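You operate a simulated robot arm through the tools that you are given. There is no shell and no other tool.

Carry out the task below with a simulated two-armed robot. There is one attempt and no reset: what you move stays moved.

JOB
Pump 2 doses of glue into the black cup.
Fine: stand the cup on the grey slide and leave it there; slide back out; white switch to CLOSED after pumping; no drips; pots, blocks and the other cup stay put.

The check looks at the end state, three seconds after you hand in, the way a careful person would. Anything else that was tipped, shoved, dropped, spilled or broken makes it a failure.

ROBOT AND FRAMES
Two 7-joint arms with two-finger parallel grippers on one trunk that stands fixed in place. Base frame: the origin is at the foot of the trunk, x ahead of it, y to its left, z up; the work surface is at about z = 0.88. Readings come in m, rad, newtons and seconds.
The left shoulder is at [0.055, 0.173, 1.249], the right one opposite. With the tool pointing down near the work surface each hand reaches from about 0.1 to 0.68 m from the base axis, measured 20 degrees to its own side. Payload 3.6 kg a hand.
The TCP of each hand is the grasp point between the finger pads, 0.03 m short of the fingertips. In the tool frame z runs along the fingers and y along their closing line. The gripper opens to 0.11 m. The fingers are 0.02 m wide and 0.01 m thick; the gripper's body (0.048 by 0.112 m) begins 0.055 m behind the TCP.
Orientation is that of the tool frame in the base frame, as [roll, pitch, yaw] about the fixed x, y, z axes, in that order (R = Rz(yaw) Ry(pitch) Rx(roll)). With the fingers straight down and closing along the base's y, the tool's x points along the base's -x, its y along +y and its z along -z.

CONTROLS
- The arms move only by the tool send_rows. It takes "left_deltas", "right_deltas" or both (then of equal length, played together; a hand with none holds still); each is a list of rows, each a list of 7 numbers: the turn, a rotation vector about the base's x, y, z in units of 8 degrees (1.0 is 8 degrees), then the shift along the base's x, y, z in units of 50 mm (1.0 is 50 mm), then the closure, from 0 (fully open) to 1 (shut). In form: [[wx, wy, wz, x, y, z, hand], ...]. A call has 1 to 20 rows; each row shifts and turns the commanded pose from where the row before left it. A call with a number of a shift or a turn outside -1 to 1 is refused whole. Each row takes 0.2 s and may step no farther than 0.05 m and 0.15 rad from the row before; otherwise, or with a gripper value out of range, the whole call is refused. A pose out of reach is approached as far as the arm can. The call stops where the force on the tool passes 60 N (or 10 N more than at its start, if that is more) or the arm is blocked; 0.2 s more then pass. The fingers move at their own pace (about 0.153 m/s each) and stop on an object; they squeeze with about 27 N. The grip force told is the motor's: it shows also when the fingers shut on nothing. Time passes only in rows, and 0.2 s behind the last, so rows that do not move let the fingers close. It gives the time, the measured TCP pose, the force on the tool (base axes), the opening and the grip force at its end, in the units of the frame above (readings bear some noise), with the torque about the TCP (base axes, N m) and any sound that the robot's microphone picked up.
- Cameras (640 x 400 px; columns grow to the right, rows downward): "scene" is now at [0.1252, -0.0611, 1.4345]; the picture's right is [-0.58, -0.82, 0.00], its down [-0.49, 0.35, -0.80] and it looks along [0.65, -0.46, -0.60] (base axes); focal length 214 px, centre (320, 200). "left" rides on the left gripper at [0.072, -0.017, -0.103] in its tool frame; the picture's right is [0.23, 0.97, 0.00], its down [-0.76, 0.18, -0.62] and it looks along [-0.61, 0.14, 0.78] (tool axes); focal length 222 px, centre (320, 200). "right" rides on the right gripper at [0.072, 0.017, -0.103] in its tool frame; the picture's right is [-0.23, 0.97, 0.00], its down [-0.76, -0.18, -0.62] and it looks along [-0.61, -0.14, 0.78] (tool axes); focal length 222 px, centre (320, 200).
- capture(camera): a new picture of that camera. The clock stands still meanwhile.
- slide_trunk(by): moves the trunk up (or, below 0, down) by that many m; the arms and the scene camera ride with it, the base frame stays. It gives what a move gives, with no picture.
- head_to(pan, tilt): turns the head with the scene camera to pan (to the left, within 1.501 rad either way) and tilt (down, from -0.506 to 1.204), counted from straight ahead of the robot (the tilt from the chest, where the trunk bows). It gives what a move gives.
- measure_at(camera, pixels): for up to 12 pixels [column, row] of the newest picture of that camera ("zoom" is the newest enlarged one), the place [x, y, z] in the base frame of the surface seen there, good to about 0.002 m, but the place of the scene camera against the robot may be out by one fixed shift of up to 0.025 m in any direction. The clock stands still meanwhile.
- zoom(camera, box): a new picture of the part [left, top, right, bottom] of that camera's present view, enlarged. The clock stands still meanwhile.
- hand_in(): hands the job in; it is judged then, once.

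Leave the grippers open and the arms clear of the work at the hand-in unless told otherwise.

The tools are called after ">>>" as name(argument=value, ...) on one line, values as JSON. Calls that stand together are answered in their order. send_rows: Moves the arms, as the interface text tells. Its arguments: {"type":"object","properties":{"left_deltas":{"type":"array"},"right_deltas":{"type":"array"}},"required":[]} The other tools are called the same way: slide_trunk (by) moves the trunk up or down; head_to (pan, tilt) turns the head that bears the scene camera; capture (camera) takes a picture; measure_at (camera, pixels) gives the place of the surface under pixels of a picture; zoom (camera, box) takes an enlarged picture of a part of a camera's view; hand_in () hands the job in.

At the start:

```text
clock: 0.0
left_tool_pos: [0.4642, -0.0368, 1.3014]
left_orientation: [3.141, 0.001, -3.14]
left_force: [-0.4, 0.9, -0.3]
left_wrist_torque: [-0.01, 0.03, -0.05]
left_width: 0.11
left_gripper_force: 0.1
right_tool_pos: [0.336, -0.3769, 1.2049]
right_orientation: [3.14, -0.001, 3.14]
right_force: [-1.0, -0.2, -0.3]
right_wrist_torque: [-0.01, 0.02, -0.02]
right_width: 0.11
right_gripper_force: 0.1
trunk travel left (down, up): [-0.365, 0.399]
head pan, tilt (commanded): [-0.618, 0.649]
```

scene: 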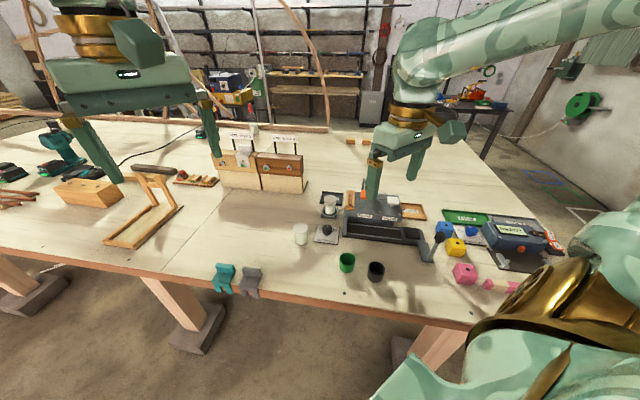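
right: 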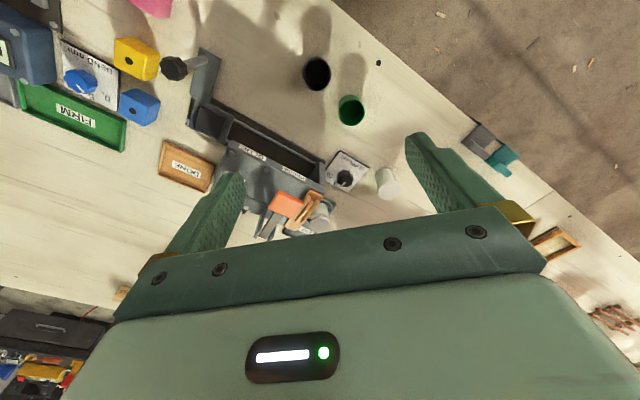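
left: 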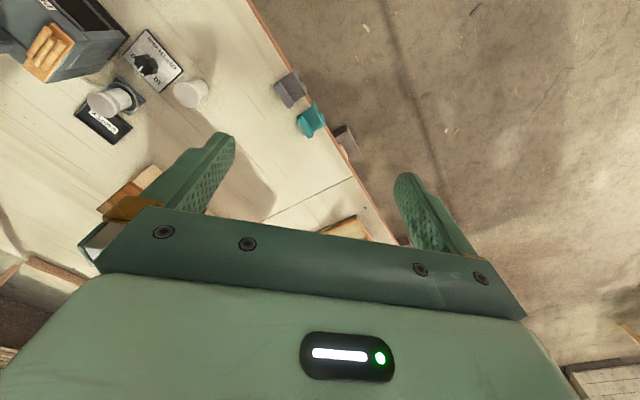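

I see a bench with a pump device, a green and a black cup, and some switches and blocks. I'll zoom in on the device area of the scene camera and the right wrist camera first.

>>> zoom(camera="scene", box=[280, 140, 480, 300])

>>> zoom(camera="right", box=[140, 0, 440, 240])

>>> zoom(camera="left", box=[0, 0, 240, 150])

```text
2.50 times, centred on (380, 220) of scene
```

zoom: 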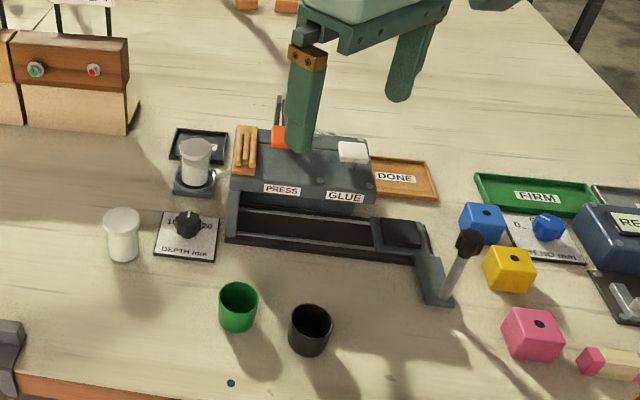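

```text
1.67 times, centred on (290, 120) of right
```

zoom: 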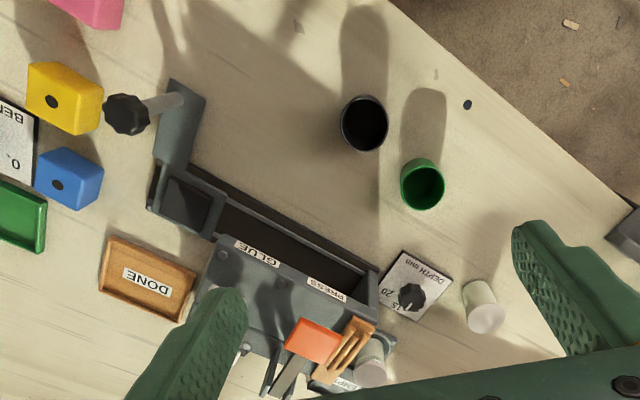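

```text
2.67 times, centred on (120, 75) of left
```

zoom: 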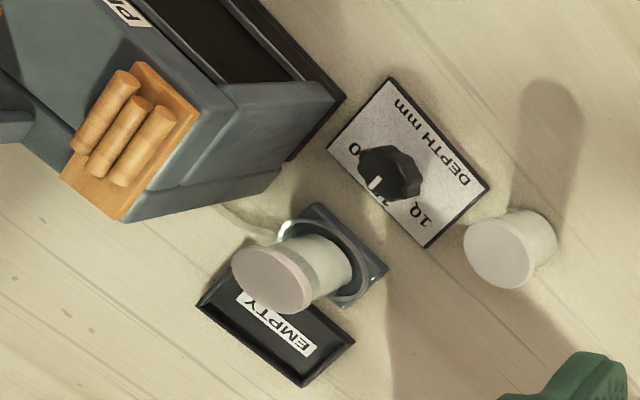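

The right finger hides part of the machine. I'll measure several points first: machine top, cups, white switch, knob, and slide carriage in the zoomed right and scene views.

>>> measure_at(camera="scene", pixels=[[347, 262], [376, 270], [424, 255], [405, 232], [437, 237], [390, 201], [360, 226], [353, 205], [367, 194], [330, 208], [300, 234], [325, 232]])

>>> measure_at(camera="right", pixels=[[317, 74], [351, 110], [174, 68], [205, 120], [221, 60], [285, 205], [270, 150], [230, 160], [345, 178], [387, 183], [318, 215], [300, 180]])

```text
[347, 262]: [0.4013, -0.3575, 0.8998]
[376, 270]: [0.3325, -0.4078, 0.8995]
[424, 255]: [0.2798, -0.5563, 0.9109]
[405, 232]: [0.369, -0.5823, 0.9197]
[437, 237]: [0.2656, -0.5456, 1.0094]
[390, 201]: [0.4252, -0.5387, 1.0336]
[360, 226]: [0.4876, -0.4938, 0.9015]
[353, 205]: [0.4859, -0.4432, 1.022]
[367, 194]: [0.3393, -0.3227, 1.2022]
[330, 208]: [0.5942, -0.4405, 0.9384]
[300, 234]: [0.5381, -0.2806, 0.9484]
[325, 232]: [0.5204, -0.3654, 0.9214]
```

```text
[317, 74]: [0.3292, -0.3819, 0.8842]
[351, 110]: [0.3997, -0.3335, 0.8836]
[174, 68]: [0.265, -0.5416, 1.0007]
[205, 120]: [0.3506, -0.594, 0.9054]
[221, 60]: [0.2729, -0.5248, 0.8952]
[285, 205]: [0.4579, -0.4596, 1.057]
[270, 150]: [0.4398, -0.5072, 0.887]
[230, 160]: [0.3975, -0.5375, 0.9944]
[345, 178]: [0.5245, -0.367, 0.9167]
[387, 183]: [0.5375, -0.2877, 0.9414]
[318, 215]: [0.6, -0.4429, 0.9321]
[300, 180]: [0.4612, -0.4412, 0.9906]
```

Now I'll move the right hand back and up (towards about [0.19, -0.42, 1.30]) so that the machine is clear in the scene camera, holding the gripper open.

>>> send_rows(right_deltas=[[0, 0, 0, -0.7, -0.3, 0.6, 0], [0, 0, 0, -0.7, -0.3, 0.6, 0], [0, 0, 0, -0.7, -0.3, 0.6, 0], [0, 0, 0, -0.7, -0.3, 0.4, 0]])

>>> capture(camera="scene")

>>> capture(camera="right")

```text
clock: 1.0
left_tool_pos: [0.4608, -0.0383, 1.3028]
left_orientation: [-3.139, 0.0, -3.139]
left_force: [-0.6, 0.3, 0.5]
left_wrist_torque: [0.0, 0.0, 0.01]
left_width: 0.11
left_gripper_force: 0.0
right_tool_pos: [0.2211, -0.4535, 1.2488]
right_orientation: [-3.141, 0.002, 3.141]
right_force: [-0.7, 0.3, -0.6]
right_wrist_torque: [-0.01, -0.03, 0.02]
right_width: 0.11
right_gripper_force: 0.1
right hand out of reach, approached as far as the arm can: row 2, 3, 4
trunk travel left (down, up): [-0.365, 0.399]
head pan, tilt (commanded): [-0.618, 0.649]
```

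```text
taken
```

scene: 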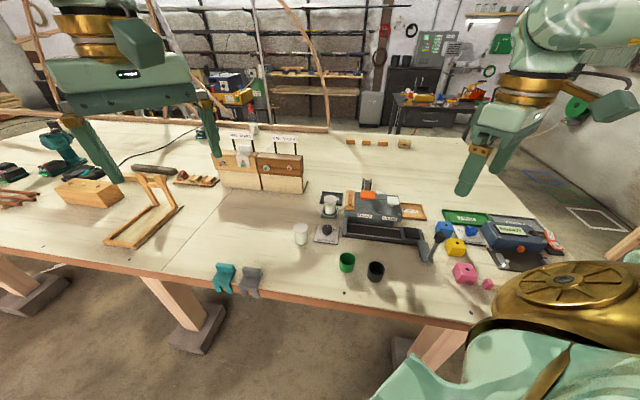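

```text
taken
```

right: 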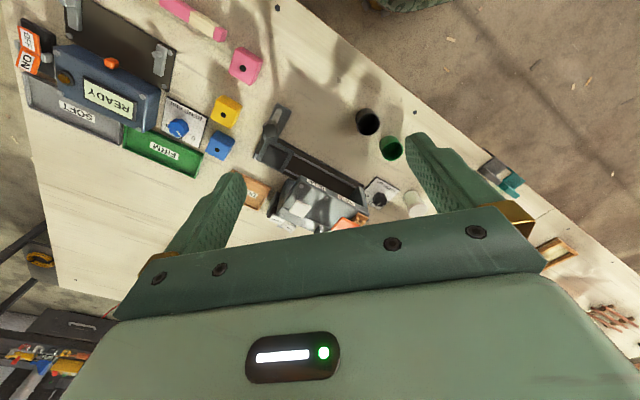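

The machine is now clear in the scene picture around (375, 215). I'll zoom in tightly on it.

>>> zoom(camera="scene", box=[330, 175, 460, 265])

>>> zoom(camera="right", box=[240, 90, 440, 240])

>>> zoom(camera="scene", box=[210, 110, 320, 200])

```text
4.44 times, centred on (395, 220) of scene
```

zoom: 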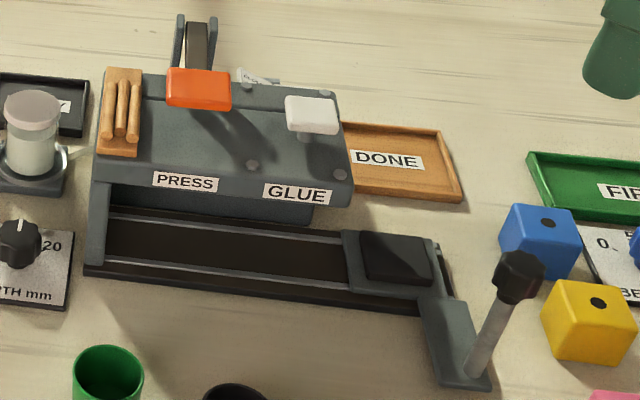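

```text
2.67 times, centred on (340, 165) of right
```

zoom: 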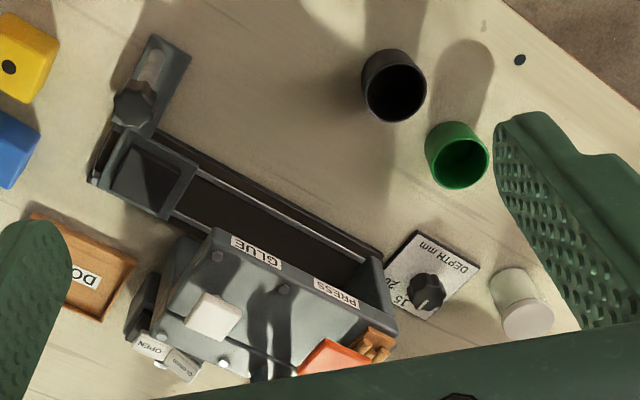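

```text
4.44 times, centred on (265, 155) of scene
```

zoom: 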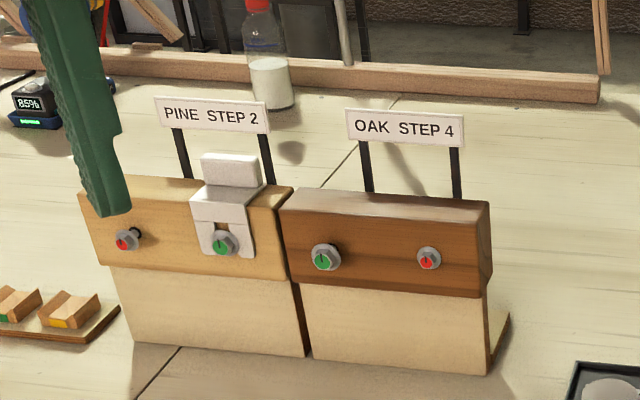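

I see the slide's carriage (dark pad at the right end, already out) with a black-knob handle, a white pad on top of GLUE, an orange pad at PRESS, and OPEN/CLOSED labels behind the machine. I'll measure those in both zoomed views.

>>> measure_at(camera="right", pixels=[[296, 220], [308, 227], [321, 208], [300, 200], [293, 222], [345, 222], [291, 131], [300, 160], [387, 120], [411, 150], [400, 198], [420, 205]])

>>> zoom(camera="right", box=[250, 160, 350, 235])

```text
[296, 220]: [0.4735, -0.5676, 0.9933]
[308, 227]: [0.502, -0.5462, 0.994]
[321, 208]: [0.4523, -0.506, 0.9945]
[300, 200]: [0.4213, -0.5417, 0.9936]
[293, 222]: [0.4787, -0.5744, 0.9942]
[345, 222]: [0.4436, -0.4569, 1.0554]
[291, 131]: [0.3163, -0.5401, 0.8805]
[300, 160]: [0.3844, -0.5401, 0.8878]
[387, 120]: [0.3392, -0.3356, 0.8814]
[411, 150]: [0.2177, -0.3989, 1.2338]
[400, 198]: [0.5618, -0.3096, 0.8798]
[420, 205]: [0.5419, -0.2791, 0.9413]
```

```text
5.33 times, centred on (300, 198) of right
```

zoom: 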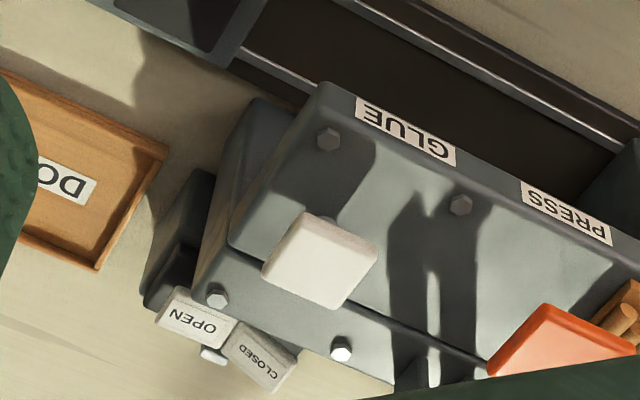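

I'll move the right hand forward and over the machine (high, z≈1.3) to view the OPEN/CLOSED switch from above.

>>> send_rows(right_deltas=[[0, 0, 0, 0.8, -0.2, 0.2, 0], [0, 0, 0, 0.9, -0.2, 0.2, 0], [0, 0, 0, 0.9, -0.2, 0.2, 0], [0, 0, 0, 0.9, -0.2, 0.2, 0], [0, 0, 0, 0.9, -0.2, 0.2, 0]])

>>> capture(camera="right")

```text
clock: 2.2
left_tool_pos: [0.4672, -0.0377, 1.3013]
left_orientation: [-3.14, -0.001, -3.139]
left_force: [0.2, 0.1, -0.4]
left_wrist_torque: [0.0, 0.03, 0.03]
left_width: 0.1099
left_gripper_force: 0.0
right_tool_pos: [0.3858, -0.5013, 1.285]
right_orientation: [-3.14, 0.002, 3.138]
right_force: [0.8, 0.0, 1.0]
right_wrist_torque: [0.04, 0.0, 0.02]
right_width: 0.11
right_gripper_force: 0.1
right hand out of reach, approached as far as the arm can: row 4, 5
trunk travel left (down, up): [-0.365, 0.399]
head pan, tilt (commanded): [-0.618, 0.649]
```

```text
taken
```

right: 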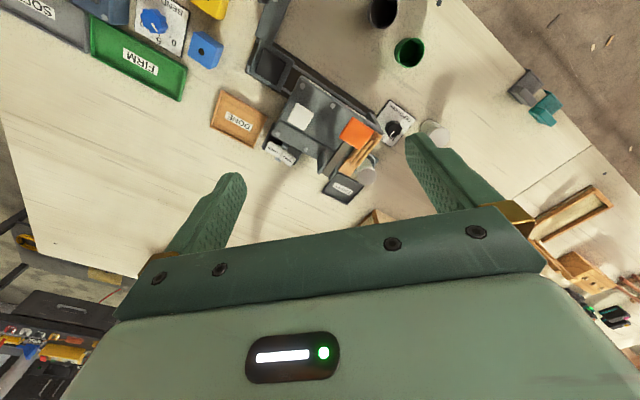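

The back edge of the machine with the OPEN/CLOSED tags is visible around (283, 150). I'll zoom in.

>>> zoom(camera="right", box=[250, 90, 370, 180])

>>> zoom(camera="right", box=[260, 130, 320, 170])

```text
4.44 times, centred on (310, 135) of right
```

zoom: 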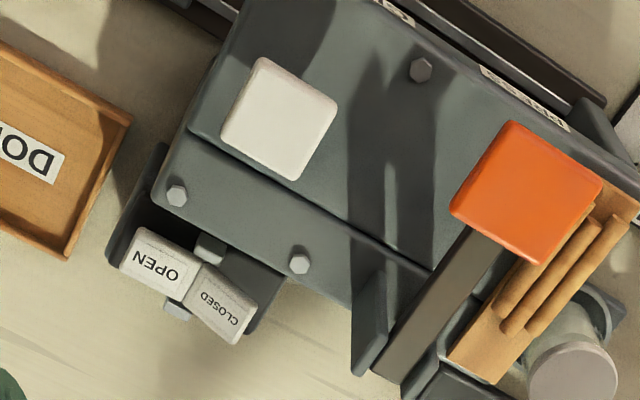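

```text
10.00 times, centred on (290, 150) of right
```

zoom: 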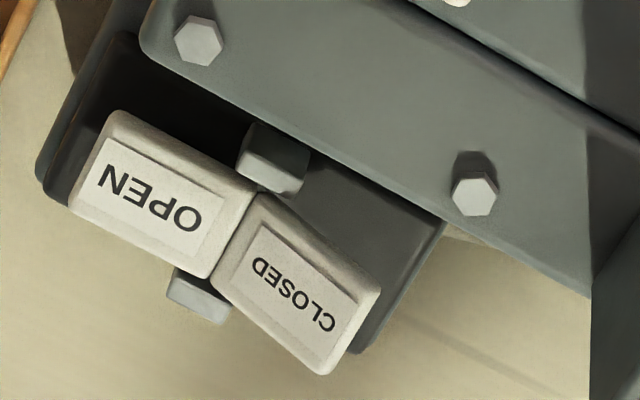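

It is a rocker with OPEN and CLOSED paddles. I'll measure the heights of the paddles to see which end is down, along with the machine top corners, white pad and orange pad.

>>> measure_at(camera="zoom", pixels=[[110, 150], [150, 215], [200, 240], [230, 195], [265, 215], [300, 270], [340, 340], [350, 295], [275, 160], [200, 300], [60, 160], [370, 240]])

>>> measure_at(camera="right", pixels=[[301, 117], [309, 104], [325, 113], [317, 130], [303, 103], [355, 135], [345, 130], [372, 133], [275, 125], [268, 65], [290, 80], [393, 130]])

```text
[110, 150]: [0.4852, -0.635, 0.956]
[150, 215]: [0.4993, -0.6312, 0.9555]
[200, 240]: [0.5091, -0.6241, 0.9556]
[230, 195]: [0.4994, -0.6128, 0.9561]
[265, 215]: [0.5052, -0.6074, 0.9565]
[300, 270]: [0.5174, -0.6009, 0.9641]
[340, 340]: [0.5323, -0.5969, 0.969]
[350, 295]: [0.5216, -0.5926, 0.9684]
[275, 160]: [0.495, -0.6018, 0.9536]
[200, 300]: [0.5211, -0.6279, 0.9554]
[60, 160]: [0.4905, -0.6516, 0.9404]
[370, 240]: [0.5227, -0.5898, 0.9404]
```

```text
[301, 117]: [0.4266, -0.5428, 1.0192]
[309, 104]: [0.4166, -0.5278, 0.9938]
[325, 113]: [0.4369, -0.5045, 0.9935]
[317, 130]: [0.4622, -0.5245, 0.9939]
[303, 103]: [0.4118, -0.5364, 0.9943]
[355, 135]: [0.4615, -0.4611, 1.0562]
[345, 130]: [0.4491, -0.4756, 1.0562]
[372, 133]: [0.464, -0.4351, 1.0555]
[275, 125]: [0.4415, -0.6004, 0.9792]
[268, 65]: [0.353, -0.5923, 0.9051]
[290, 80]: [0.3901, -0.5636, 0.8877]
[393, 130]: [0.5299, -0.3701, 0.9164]
```

OPEN's paddle lies level (z≈0.956) and CLOSED's is tilted up (z≈0.969), so the valve is open now. Next I need the rail, plate edge and nozzle geometry; I'll zoom on the rail area in the right view.

>>> zoom(camera="right", box=[240, 0, 440, 150])

>>> zoom(camera="scene", box=[330, 195, 440, 265])

```text
2.67 times, centred on (340, 75) of right
```

zoom: 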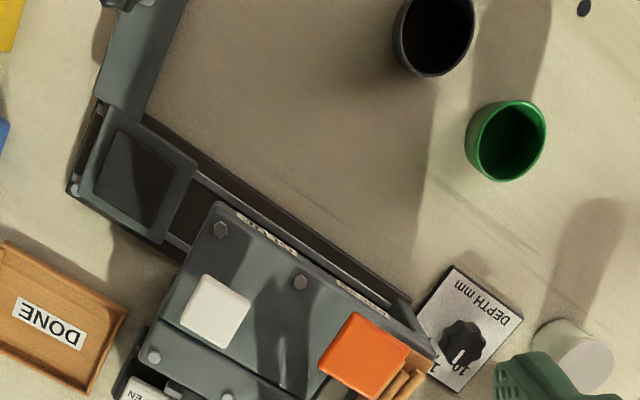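

```text
5.71 times, centred on (385, 230) of scene
```

zoom: 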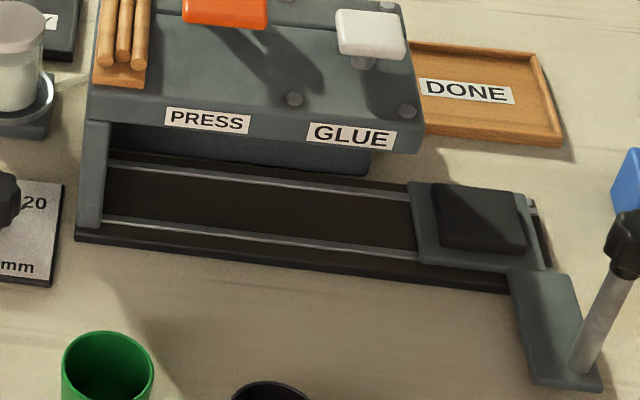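

The carriage is at the rail's right end, the rail runs under the plate. I'll re-zoom the right camera so I can measure carriage, rail, plate and label points precisely.

>>> zoom(camera="right", box=[240, 20, 400, 120])

```text
4.00 times, centred on (320, 70) of right
```

zoom: 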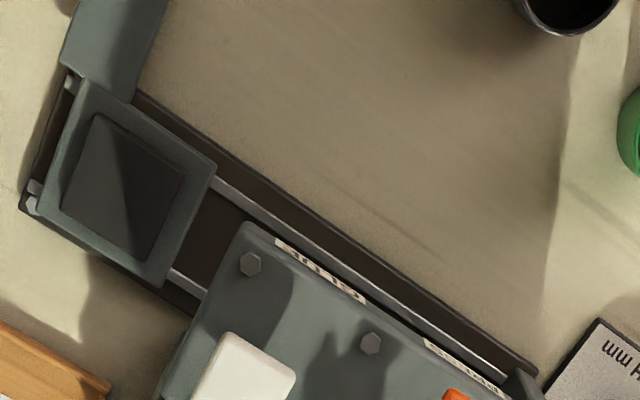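

>>> measure_at(camera="zoom", pixels=[[85, 95], [205, 170], [160, 275], [45, 200], [98, 122], [180, 172], [146, 258], [66, 200], [25, 205], [145, 97], [530, 370], [250, 228]])

>>> measure_at(camera="right", pixels=[[305, 81], [297, 116], [310, 84], [331, 94], [345, 106], [365, 119], [383, 20], [400, 10], [409, 55], [421, 46], [409, 38], [270, 10]])

```text
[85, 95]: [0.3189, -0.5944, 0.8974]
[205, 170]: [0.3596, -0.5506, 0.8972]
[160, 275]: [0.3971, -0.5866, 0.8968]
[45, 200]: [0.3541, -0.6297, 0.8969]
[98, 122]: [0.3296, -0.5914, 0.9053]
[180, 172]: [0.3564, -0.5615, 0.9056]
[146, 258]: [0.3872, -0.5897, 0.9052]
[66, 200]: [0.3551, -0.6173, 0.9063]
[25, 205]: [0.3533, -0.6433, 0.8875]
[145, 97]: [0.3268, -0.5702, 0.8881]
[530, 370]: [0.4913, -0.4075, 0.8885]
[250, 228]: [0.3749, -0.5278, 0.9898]
```

```text
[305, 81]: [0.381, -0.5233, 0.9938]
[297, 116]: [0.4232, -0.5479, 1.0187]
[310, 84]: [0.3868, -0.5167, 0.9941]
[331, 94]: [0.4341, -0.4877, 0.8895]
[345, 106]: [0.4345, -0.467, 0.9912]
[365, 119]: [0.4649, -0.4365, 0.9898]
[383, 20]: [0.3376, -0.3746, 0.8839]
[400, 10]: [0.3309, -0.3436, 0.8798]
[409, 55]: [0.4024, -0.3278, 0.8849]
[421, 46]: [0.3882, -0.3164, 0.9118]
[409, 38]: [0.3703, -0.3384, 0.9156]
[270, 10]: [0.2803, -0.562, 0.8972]
```

Rail runs at 45° (inward direction u≈(0.71, 0.71)), the carriage pad centre is at about (0.357, −0.590, 0.9055), and the white pump pad at about (0.427, −0.543, 1.019). I want to see the nozzle under the plate, so I'll park the right hand at about (0.25, −0.58, 1.25) and then bring the left wrist camera in low.

>>> send_rows(right_deltas=[[0, 0, 0, -0.7, -0.4, -0.1, 0], [0, 0, 0, -0.7, -0.4, -0.1, 0], [0, 0, 0, -0.7, -0.4, -0.1, 0], [0, 0, 0, -0.7, -0.4, -0.1, 0]])

>>> send_rows(left_deltas=[[0, 0, -1, -0.1, -0.6, 0, 0], [0, 0, -1, -0.1, -0.6, 0, 0], [0, 0, -1, -0.1, -0.6, 0, 0], [0, 0, -1, -0.1, -0.6, 0, 0], [0, 0, -1, -0.1, -0.6, 0, 0], [0, 0, -1, -0.1, -0.6, 0, 0], [0, 0, -1, -0.1, -0.6, 0, 0], [0, 0, -1, -0.1, -0.6, 0, 0], [0, 0, -1, -0.1, -0.6, 0, 0], [0, 0, -1, -0.1, -0.6, 0, 0]])

>>> capture(camera="scene")

>>> capture(camera="left")

```text
clock: 3.2
left_tool_pos: [0.4632, -0.0377, 1.303]
left_orientation: [3.14, 0.004, -3.141]
left_force: [-0.1, 0.7, 0.0]
left_wrist_torque: [0.03, 0.0, -0.01]
left_width: 0.1102
left_gripper_force: 0.1
right_tool_pos: [0.2425, -0.5807, 1.2623]
right_orientation: [3.141, 0.002, -3.14]
right_force: [-0.6, -0.5, 0.7]
right_wrist_torque: [0.02, -0.03, -0.01]
right_width: 0.11
right_gripper_force: 0.1
trunk travel left (down, up): [-0.365, 0.399]
head pan, tilt (commanded): [-0.618, 0.649]
```

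```text
clock: 5.4
left_tool_pos: [0.3513, -0.1878, 1.261]
left_orientation: [3.141, 0.004, 1.743]
left_force: [1.0, 0.1, -0.7]
left_wrist_torque: [-0.01, 0.02, 0.01]
left_width: 0.1098
left_gripper_force: 0.1
left hand out of reach, approached as far as the arm can: row 4, 5, 6, 7, 8, 9, 10
right_tool_pos: [0.2428, -0.5803, 1.2612]
right_orientation: [-3.141, 0.0, 3.14]
right_force: [-0.5, 0.3, 0.0]
right_wrist_torque: [0.0, -0.01, 0.02]
right_width: 0.11
right_gripper_force: 0.0
trunk travel left (down, up): [-0.365, 0.399]
head pan, tilt (commanded): [-0.618, 0.649]
```

```text
taken
```

scene: 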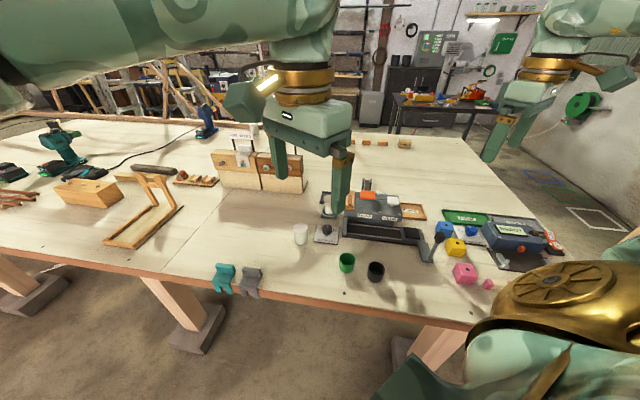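

```text
taken
```

left: 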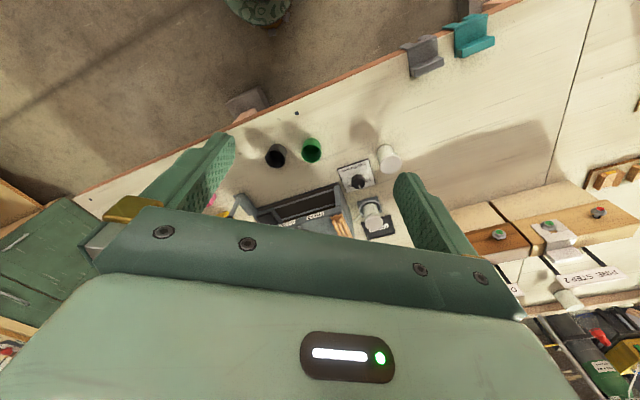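

The left hand stopped at (0.351, −0.188, 1.261), pointing towards −y. I'll bring it down and tilt its fingers forward so its camera looks almost level at the machine front, staying above the cups (rim ≈0.917). First 4 of 7 rows.

>>> send_rows(left_deltas=[[-0.788, -0.139, 0, 0.05, -0.46, -0.83, 0], [-0.788, -0.139, 0, 0.05, -0.46, -0.83, 0], [-0.788, -0.139, 0, 0.05, -0.46, -0.83, 0], [-0.788, -0.139, 0, 0.05, -0.46, -0.83, 0]])

>>> capture(camera="left")

>>> capture(camera="scene")

```text
clock: 6.4
left_tool_pos: [0.361, -0.2767, 1.0939]
left_orientation: [-3.139, 0.45, 1.749]
left_force: [0.3, -0.6, 0.2]
left_wrist_torque: [-0.01, 0.03, 0.0]
left_width: 0.11
left_gripper_force: 0.1
right_tool_pos: [0.2444, -0.5796, 1.2623]
right_orientation: [3.141, -0.001, -3.141]
right_force: [0.3, 0.1, 0.0]
right_wrist_torque: [0.0, -0.01, 0.01]
right_width: 0.11
right_gripper_force: 0.0
trunk travel left (down, up): [-0.365, 0.399]
head pan, tilt (commanded): [-0.618, 0.649]
```

```text
taken
```

left: 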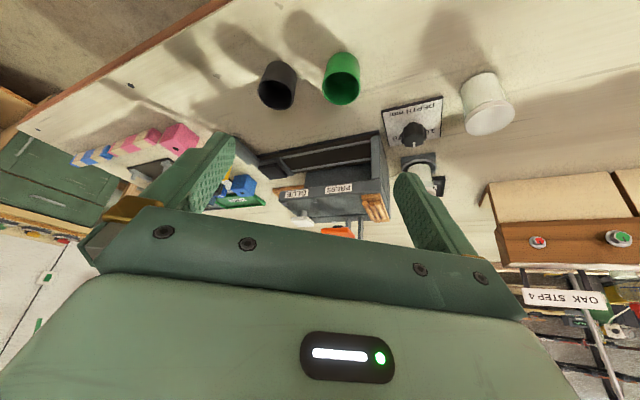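

```text
taken
```

scene: 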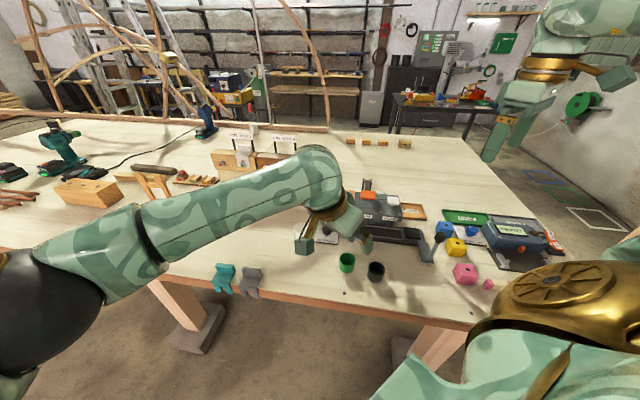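

The left camera now sees the machine front (upside down). Three more rows to get lower and level.

>>> send_rows(left_deltas=[[-0.788, -0.139, 0, 0.0, -0.3, -0.8, 0], [-0.788, -0.139, 0, 0.0, -0.3, -0.8, 0], [-0.788, -0.139, 0, 0.0, -0.3, -0.7, 0]])

>>> capture(camera="left")

>>> zoom(camera="left", box=[220, 80, 420, 220])

```text
clock: 7.2
left_tool_pos: [0.3616, -0.3183, 0.9801]
left_orientation: [-3.139, 0.783, 1.748]
left_force: [0.4, -0.5, -0.6]
left_wrist_torque: [0.01, 0.0, -0.02]
left_width: 0.1098
left_gripper_force: 0.1
right_tool_pos: [0.2442, -0.58, 1.2617]
right_orientation: [3.141, 0.001, 3.142]
right_force: [0.3, 0.1, -0.3]
right_wrist_torque: [0.03, 0.01, -0.01]
right_width: 0.1097
right_gripper_force: 0.0
trunk travel left (down, up): [-0.365, 0.399]
head pan, tilt (commanded): [-0.618, 0.649]
```

```text
taken
```

left: 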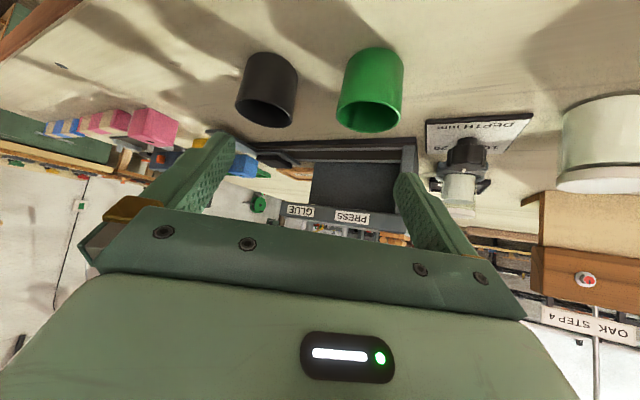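

```text
2.86 times, centred on (320, 150) of left
```

zoom: 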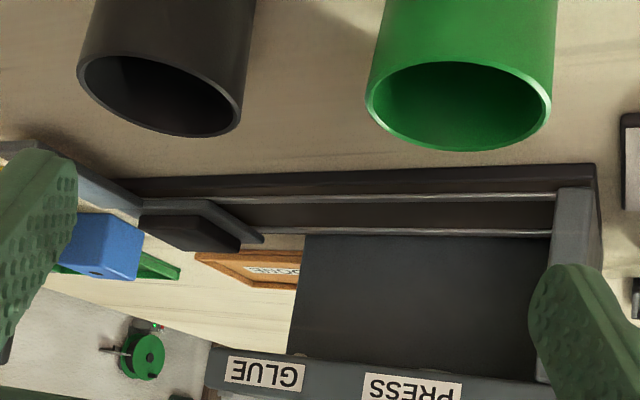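

I can see the rail, carriage and the plate's lip, but the lip still hides the underside. I'll measure the cups' heights and rims in this view before going any lower.

>>> measure_at(camera="left", pixels=[[266, 124], [267, 100], [267, 56], [238, 98], [297, 120], [368, 129], [370, 90], [372, 50], [340, 115], [403, 110], [300, 211], [350, 217]])

>>> zoom(camera="left", box=[230, 130, 330, 220])

```text
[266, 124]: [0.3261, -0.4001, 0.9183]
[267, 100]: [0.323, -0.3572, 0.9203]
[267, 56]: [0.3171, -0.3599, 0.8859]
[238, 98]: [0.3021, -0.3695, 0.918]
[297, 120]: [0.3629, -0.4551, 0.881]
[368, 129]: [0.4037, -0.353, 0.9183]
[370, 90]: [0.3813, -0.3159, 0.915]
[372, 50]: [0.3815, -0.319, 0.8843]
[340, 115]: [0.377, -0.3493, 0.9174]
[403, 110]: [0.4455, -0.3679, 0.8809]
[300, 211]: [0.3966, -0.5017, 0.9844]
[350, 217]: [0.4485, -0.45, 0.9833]
```

```text
4.44 times, centred on (280, 175) of left
```

zoom: 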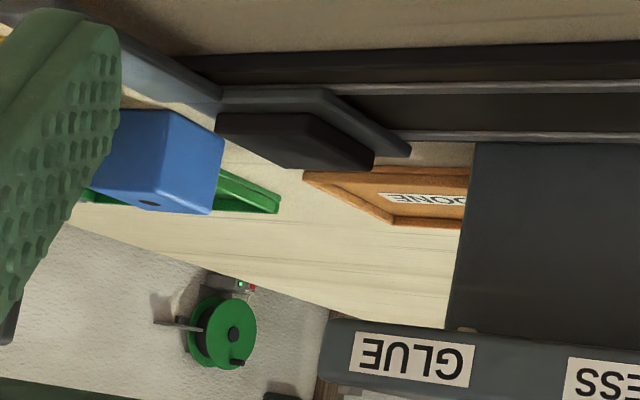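

Cup rims are at z≈0.919, diameter ≈0.043; black cup centre ≈(0.325, −0.379). I'll tilt the left hand 16° more and lower it 20 mm (fingers remain ≥15 mm above the cups) to look under the plate's lip.

>>> send_rows(left_deltas=[[-0.985, -0.17, 0, 0, 0.2, -0.15, 0], [-0.985, -0.17, 0, 0, 0.2, -0.25, 0]])

>>> capture(camera="left")

>>> zoom(camera="left", box=[250, 100, 370, 190])

```text
clock: 7.8
left_tool_pos: [0.3613, -0.3021, 0.9626]
left_orientation: [-3.139, 1.065, 1.748]
left_force: [0.0, -0.4, 0.7]
left_wrist_torque: [0.01, -0.01, -0.01]
left_width: 0.11
left_gripper_force: 0.1
right_tool_pos: [0.2438, -0.5803, 1.2619]
right_orientation: [3.142, 0.001, 3.141]
right_force: [0.2, 0.1, 0.2]
right_wrist_torque: [0.03, 0.01, 0.0]
right_width: 0.1102
right_gripper_force: 0.0
trunk travel left (down, up): [-0.365, 0.399]
head pan, tilt (commanded): [-0.618, 0.649]
```

```text
taken
```

left: 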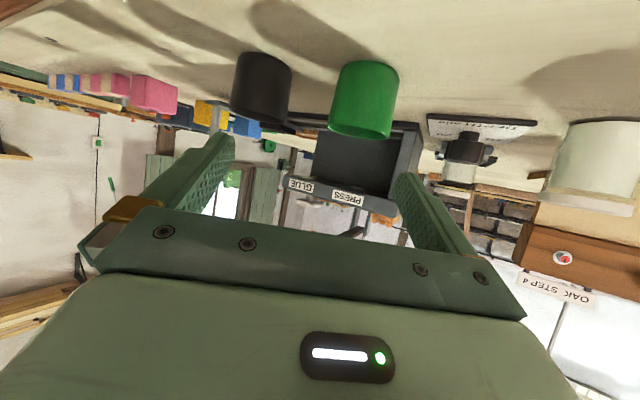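

```text
4.44 times, centred on (310, 145) of left
```

zoom: 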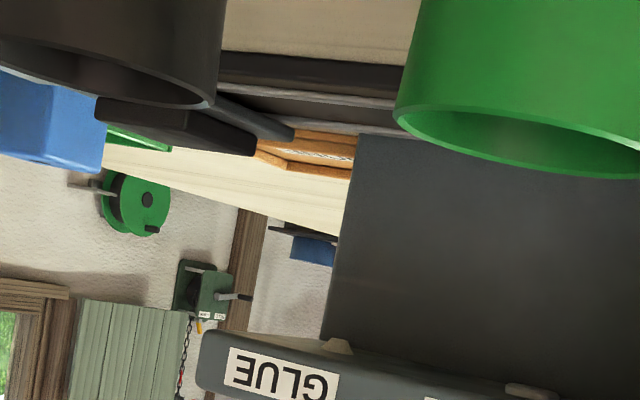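

I now see a pale nozzle tip below the plate at zoom (338, 345) and a press ram at about (530, 390). I'll measure both.

>>> measure_at(camera="zoom", pixels=[[338, 344], [332, 346], [345, 347], [338, 350], [530, 389], [515, 387], [550, 393], [280, 340], [230, 335], [450, 360], [400, 300], [345, 250]])

>>> zoom(camera="left", box=[290, 165, 350, 205])

```text
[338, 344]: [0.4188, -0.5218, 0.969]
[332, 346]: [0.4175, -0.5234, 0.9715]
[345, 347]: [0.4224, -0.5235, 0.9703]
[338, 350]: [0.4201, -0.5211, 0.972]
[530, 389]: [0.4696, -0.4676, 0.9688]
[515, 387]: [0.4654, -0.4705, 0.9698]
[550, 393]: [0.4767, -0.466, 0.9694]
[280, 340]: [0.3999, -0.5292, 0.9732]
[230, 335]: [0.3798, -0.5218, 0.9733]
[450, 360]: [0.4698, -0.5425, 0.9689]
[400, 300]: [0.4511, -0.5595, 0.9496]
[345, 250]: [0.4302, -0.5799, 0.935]
```

```text
10.00 times, centred on (320, 185) of left
```

zoom: 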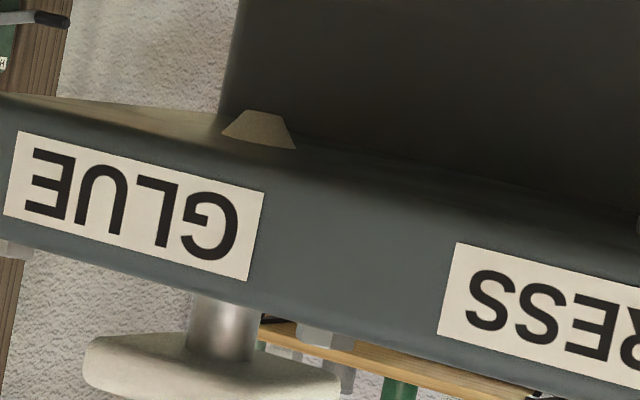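

The nozzle tip is at about (0.4195, −0.525, 0.969), i.e. on the rail centre line, about 0.09 m inward of the carriage's current place. Cup top on the slide would be ≈0.945, so it clears. Now I'll withdraw the left hand up and to the left.

>>> send_rows(left_deltas=[[0.5, 0.09, 0, 0, 0.3, 0.9, 0], [0.985, 0.17, 0, 0, 0.4, 0.85, 0], [0.985, 0.17, 0, 0, 0.5, 0.8, 0], [0.985, 0.17, 0, 0, 0.5, 0.8, 0], [0.985, 0.17, 0, 0, 0.5, 0.8, 0], [0.985, 0.17, 0, 0, 0.5, 0.8, 0], [0.985, 0.17, 0, 0, 0.8, 0.5, 0], [0.985, 0.17, 0, 0, 0.9, 0.2, 0], [0.2, 0.03, 1, 0, 0.9, 0, 0], [0, 0, 1, 0, 0.9, 0, 0], [0, 0, 1, 0, 0.9, 0, 0], [0, 0, 1, 0, 0.5, 0, 0]])

>>> capture(camera="scene")

```text
clock: 10.4
left_tool_pos: [0.3599, 0.077, 1.2449]
left_orientation: [3.138, -0.015, 2.308]
left_force: [-0.2, -0.8, -0.7]
left_wrist_torque: [-0.01, -0.01, -0.01]
left_width: 0.1101
left_gripper_force: 0.0
right_tool_pos: [0.2416, -0.579, 1.2621]
right_orientation: [3.139, 0.001, 3.141]
right_force: [0.6, -0.3, 0.2]
right_wrist_torque: [0.01, 0.02, -0.01]
right_width: 0.11
right_gripper_force: 0.0
trunk travel left (down, up): [-0.365, 0.399]
head pan, tilt (commanded): [-0.618, 0.649]
```

```text
taken
```

scene: 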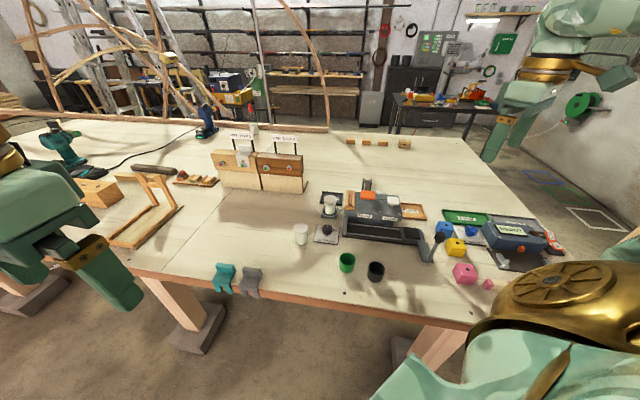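

All clear. Now the right hand: turn it +45° (fingers closing across the rail direction) and move it above the black cup at about (0.325, −0.379, 1.10).

>>> send_rows(right_deltas=[[0, 0, 0.804, 0.24, 0.57, -0.46, 0], [0, 0, 0.804, 0.24, 0.57, -0.46, 0], [0, 0, 0.804, 0.24, 0.57, -0.46, 0], [0, 0, 0.804, 0.24, 0.57, -0.46, 0], [0, 0, 0.804, 0.24, 0.57, -0.46, 0], [0, 0, 0.804, 0.24, 0.57, -0.46, 0], [0, 0, 0.801, 0.24, 0.57, -0.46, 0]])

>>> capture(camera="right")

>>> capture(camera="scene")

```text
clock: 12.0
left_tool_pos: [0.3628, 0.0771, 1.2443]
left_orientation: [3.138, -0.016, 2.306]
left_force: [1.0, -0.2, 0.3]
left_wrist_torque: [0.04, 0.02, 0.03]
left_width: 0.1101
left_gripper_force: 0.0
right_tool_pos: [0.3301, -0.3785, 1.0994]
right_orientation: [-3.14, 0.0, -2.355]
right_force: [0.3, -0.1, -0.3]
right_wrist_torque: [0.0, 0.0, 0.04]
right_width: 0.1096
right_gripper_force: 0.1
trunk travel left (down, up): [-0.365, 0.399]
head pan, tilt (commanded): [-0.618, 0.649]
```

```text
taken
```

right: 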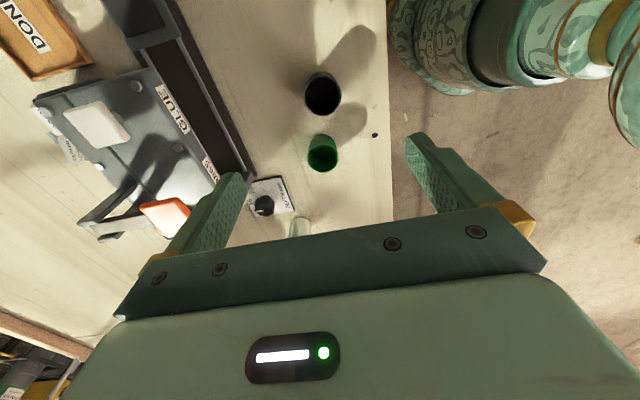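

```text
taken
```

scene: 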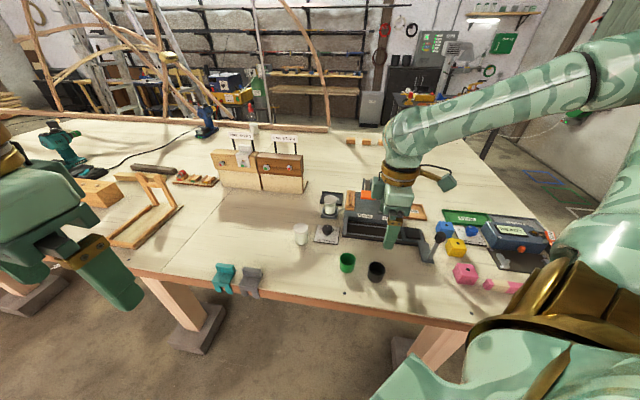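

The black cup is at about (322, 93) in the right view. I'll zoom in and measure its rim.

>>> zoom(camera="right", box=[280, 50, 376, 110])

```text
6.67 times, centred on (328, 80) of right
```

zoom: 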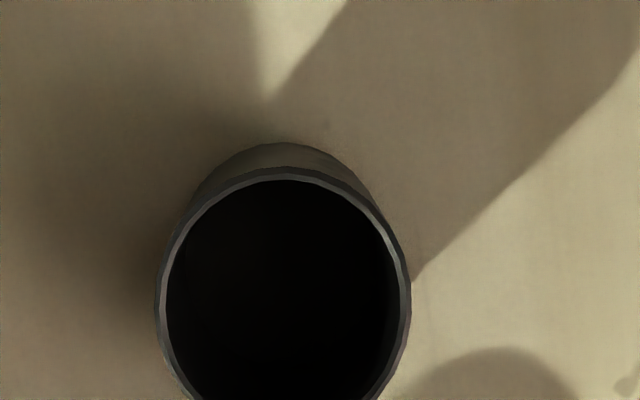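

>>> zoom(camera="right", box=[274, 64, 370, 124])

```text
6.67 times, centred on (322, 94) of right
```

zoom: 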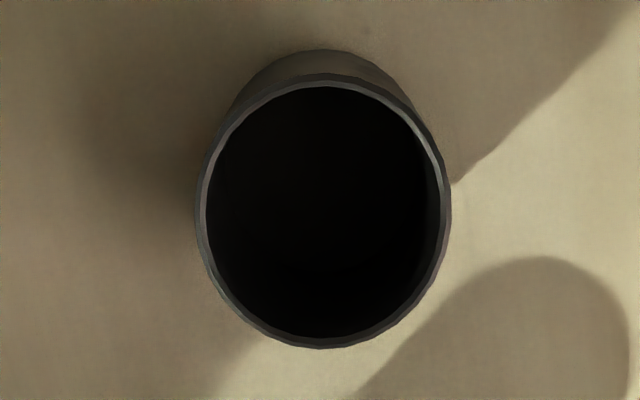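

The rim is at zoom left (202, 215), right (445, 210), top (330, 82), bottom (325, 342). Measuring these four.

>>> measure_at(camera="zoom", pixels=[[201, 215], [446, 212], [330, 80], [325, 343], [240, 120], [415, 310], [240, 300], [415, 115]])

```text
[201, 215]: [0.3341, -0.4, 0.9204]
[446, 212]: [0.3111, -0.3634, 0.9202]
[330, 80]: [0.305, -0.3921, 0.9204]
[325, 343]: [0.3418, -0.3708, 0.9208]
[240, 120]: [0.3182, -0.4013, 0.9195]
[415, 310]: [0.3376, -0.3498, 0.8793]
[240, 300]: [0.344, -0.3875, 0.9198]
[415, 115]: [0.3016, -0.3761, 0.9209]
```

Cup centre is (0.323, −0.3815), rim z = 0.920, diameter ≈0.044. I'll shift −5 mm in x, descend to TCP z≈0.915 (fingertips about 5 mm above the table), still open.

>>> send_rows(right_deltas=[[0, 0, 0, -0.1, -0.03, -0.9, 0], [0, 0, 0, 0, 0, -0.95, 0], [0, 0, 0, 0, 0, -0.95, 0], [0, 0, 0, 0, 0, -0.9, 0]])

>>> capture(camera="right")

>>> zoom(camera="scene", box=[320, 200, 460, 300])

```text
clock: 13.0
left_tool_pos: [0.3607, 0.0754, 1.2438]
left_orientation: [3.138, -0.015, 2.307]
left_force: [0.1, -0.1, 0.3]
left_wrist_torque: [-0.01, -0.02, -0.01]
left_width: 0.1101
left_gripper_force: 0.0
right_tool_pos: [0.3259, -0.3811, 0.9159]
right_orientation: [3.14, 0.002, -2.356]
right_force: [0.4, -0.2, -0.6]
right_wrist_torque: [0.03, 0.0, 0.03]
right_width: 0.11
right_gripper_force: 0.0
trunk travel left (down, up): [-0.365, 0.399]
head pan, tilt (commanded): [-0.618, 0.649]
```

```text
taken
```

right: 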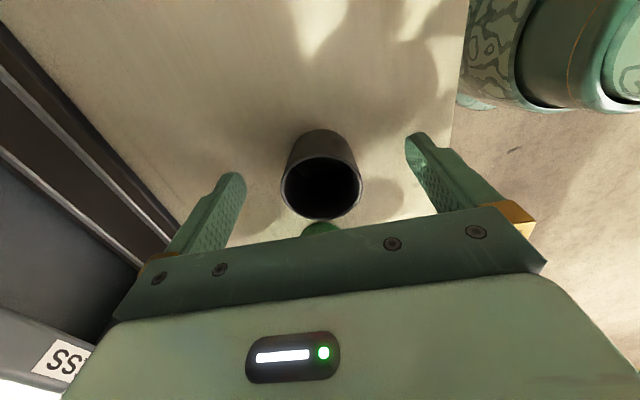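

```text
4.00 times, centred on (390, 250) of scene
```

zoom: 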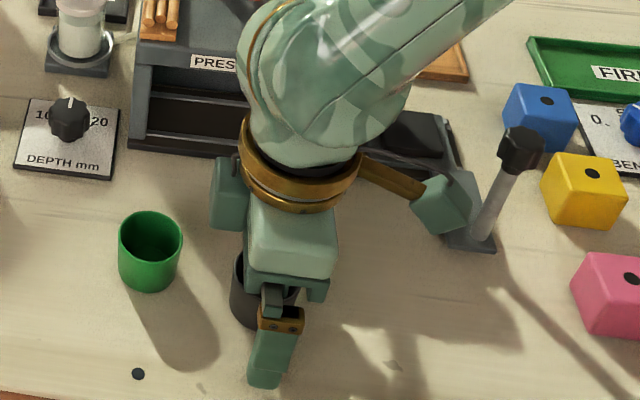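

The cup sits centred between the fingers (cols 282–362 between fingertips at 240 and 410). Now close the gripper in place.

>>> send_rows(right_deltas=[[0, 0, 0, 0, 0, 0, 0.4], [0, 0, 0, 0, 0, 0, 1], [0, 0, 0, 0, 0, 0, 1], [0, 0, 0, 0, 0, 0, 1]])

>>> capture(camera="right")

```text
clock: 14.0
left_tool_pos: [0.3606, 0.0755, 1.2455]
left_orientation: [3.139, -0.013, 2.307]
left_force: [-0.2, 0.1, -0.2]
left_wrist_torque: [-0.03, 0.02, -0.02]
left_width: 0.11
left_gripper_force: 0.1
right_tool_pos: [0.3252, -0.3799, 0.9167]
right_orientation: [3.142, -0.001, -2.357]
right_force: [0.0, -0.5, 0.6]
right_wrist_torque: [-0.02, 0.0, -0.01]
right_width: 0.0437
right_gripper_force: 27.3
trunk travel left (down, up): [-0.365, 0.399]
head pan, tilt (commanded): [-0.618, 0.649]
```

```text
taken
```

right: 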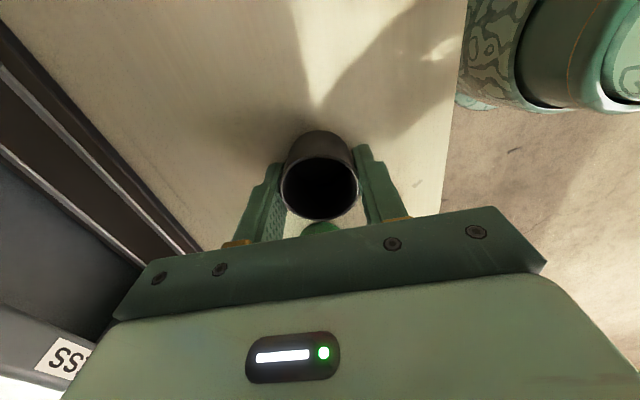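

The grip holds (width 0.0437, 27 N). Lifting to z≈1.08, then moving across to above the carriage pad.

>>> send_rows(right_deltas=[[0, 0, 0, 0, 0, 0.5, 1], [0, 0, 0, 0, 0, 0.9, 1], [0, 0, 0, 0, 0, 0.9, 1], [0, 0, 0, 0, 0, 0.9, 1], [0, 0, 0, 0.13, -0.8, 0.1, 1], [0, 0, 0, 0.13, -0.85, 0, 1], [0, 0, 0, 0.13, -0.85, 0, 1], [0, 0, 0, 0.13, -0.85, 0, 1], [0, 0, 0, 0.13, -0.8, 0, 1]])

>>> capture(camera="right")

>>> zoom(camera="scene", box=[340, 180, 480, 280])

```text
clock: 16.0
left_tool_pos: [0.361, 0.0744, 1.2445]
left_orientation: [3.137, -0.016, 2.305]
left_force: [0.2, 0.4, 0.2]
left_wrist_torque: [0.0, -0.01, 0.0]
left_width: 0.11
left_gripper_force: 0.1
right_tool_pos: [0.3578, -0.591, 1.079]
right_orientation: [3.141, -0.002, -2.356]
right_force: [0.1, 0.4, 0.4]
right_wrist_torque: [0.03, 0.03, -0.03]
right_width: 0.0437
right_gripper_force: 27.4
trunk travel left (down, up): [-0.365, 0.399]
head pan, tilt (commanded): [-0.618, 0.649]
```

```text
taken
```

right: 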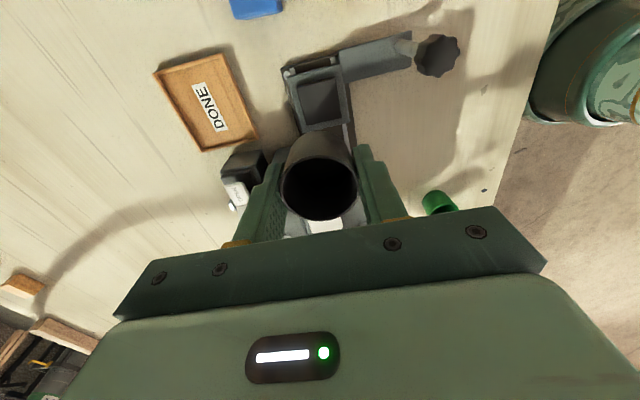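

```text
4.00 times, centred on (410, 230) of scene
```

zoom: 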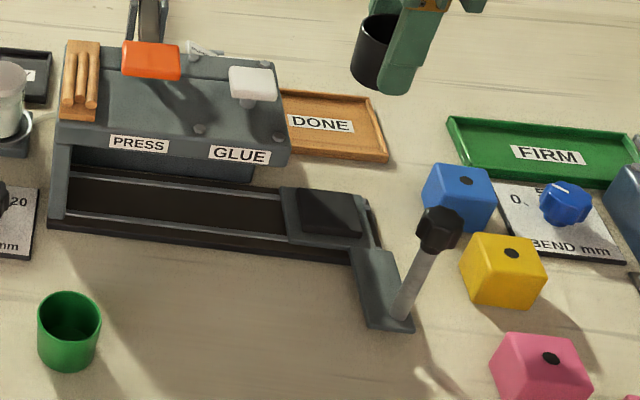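

The cup is held over the carriage. I'll re-measure the carriage pad corners from this closer view (pad around (320, 100)) along with the knob at (437, 55).

>>> zoom(camera="right", box=[270, 20, 470, 145])

```text
3.20 times, centred on (370, 82) of right
```

zoom: 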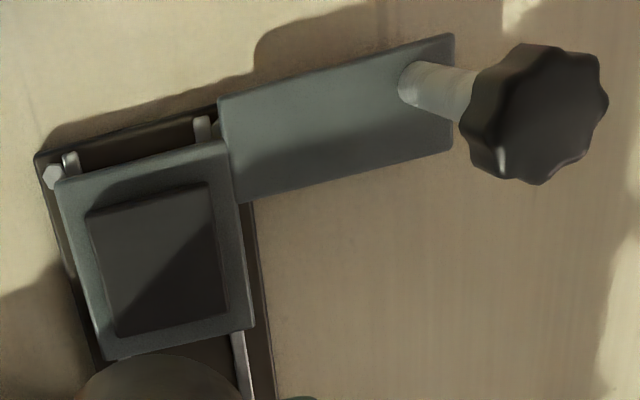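

>>> measure_at(camera="zoom", pixels=[[90, 213], [207, 188], [227, 308], [117, 333], [60, 185], [225, 148], [250, 322], [540, 110], [410, 85], [445, 45], [445, 140], [500, 165]])

>>> measure_at(camera="right", pixels=[[437, 57], [422, 55], [450, 45], [440, 70], [458, 57], [400, 47], [415, 50], [320, 175], [290, 190], [352, 185]])

```text
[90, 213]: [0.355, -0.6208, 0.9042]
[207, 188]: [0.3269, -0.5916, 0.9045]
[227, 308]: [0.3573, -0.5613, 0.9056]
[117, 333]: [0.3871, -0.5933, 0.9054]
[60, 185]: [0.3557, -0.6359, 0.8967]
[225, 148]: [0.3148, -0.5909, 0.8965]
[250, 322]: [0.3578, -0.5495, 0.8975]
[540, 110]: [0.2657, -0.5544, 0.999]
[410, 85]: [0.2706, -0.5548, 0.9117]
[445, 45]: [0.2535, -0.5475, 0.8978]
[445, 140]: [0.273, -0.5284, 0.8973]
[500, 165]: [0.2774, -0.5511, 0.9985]
```

```text
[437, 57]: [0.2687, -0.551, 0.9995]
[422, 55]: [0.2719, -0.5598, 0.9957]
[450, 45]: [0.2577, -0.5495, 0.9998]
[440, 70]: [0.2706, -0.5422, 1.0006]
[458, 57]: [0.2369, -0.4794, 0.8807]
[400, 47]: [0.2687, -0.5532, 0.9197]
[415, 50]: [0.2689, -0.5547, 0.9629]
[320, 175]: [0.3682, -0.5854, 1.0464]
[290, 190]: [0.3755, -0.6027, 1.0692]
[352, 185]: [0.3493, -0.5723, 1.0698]
```

Pad centre ≈(0.357, −0.591, 0.905); cup centre is within ~2 mm of that. I'll go down 0.12 m and look again before touching down.

>>> send_rows(right_deltas=[[0, 0, 0, 0, 0, -0.7, 1], [0, 0, 0, 0, 0, -0.8, 1], [0, 0, 0, 0, 0, -0.6, 1], [0, 0, 0, 0, 0, -0.3, 1]])

>>> zoom(camera="scene", box=[360, 190, 460, 260])

>>> capture(camera="right")

```text
clock: 17.0
left_tool_pos: [0.3602, 0.0749, 1.2459]
left_orientation: [3.138, -0.013, 2.305]
left_force: [-0.2, -0.2, 0.1]
left_wrist_torque: [0.01, 0.02, 0.01]
left_width: 0.1102
left_gripper_force: 0.0
right_tool_pos: [0.3577, -0.5886, 0.9596]
right_orientation: [-3.14, -0.001, -2.356]
right_force: [-0.2, -0.3, 0.4]
right_wrist_torque: [-0.02, -0.02, 0.01]
right_width: 0.0437
right_gripper_force: 27.2
trunk travel left (down, up): [-0.365, 0.399]
head pan, tilt (commanded): [-0.618, 0.649]
```

```text
5.71 times, centred on (410, 225) of scene
```

zoom: 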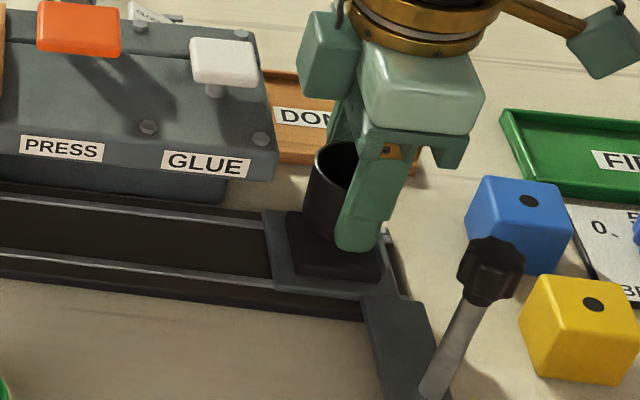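

```text
taken
```

right: 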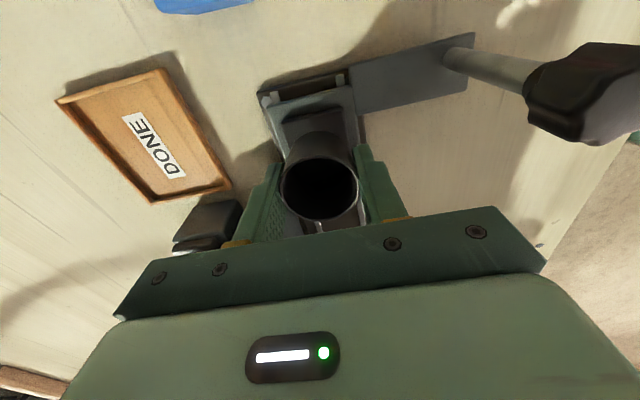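

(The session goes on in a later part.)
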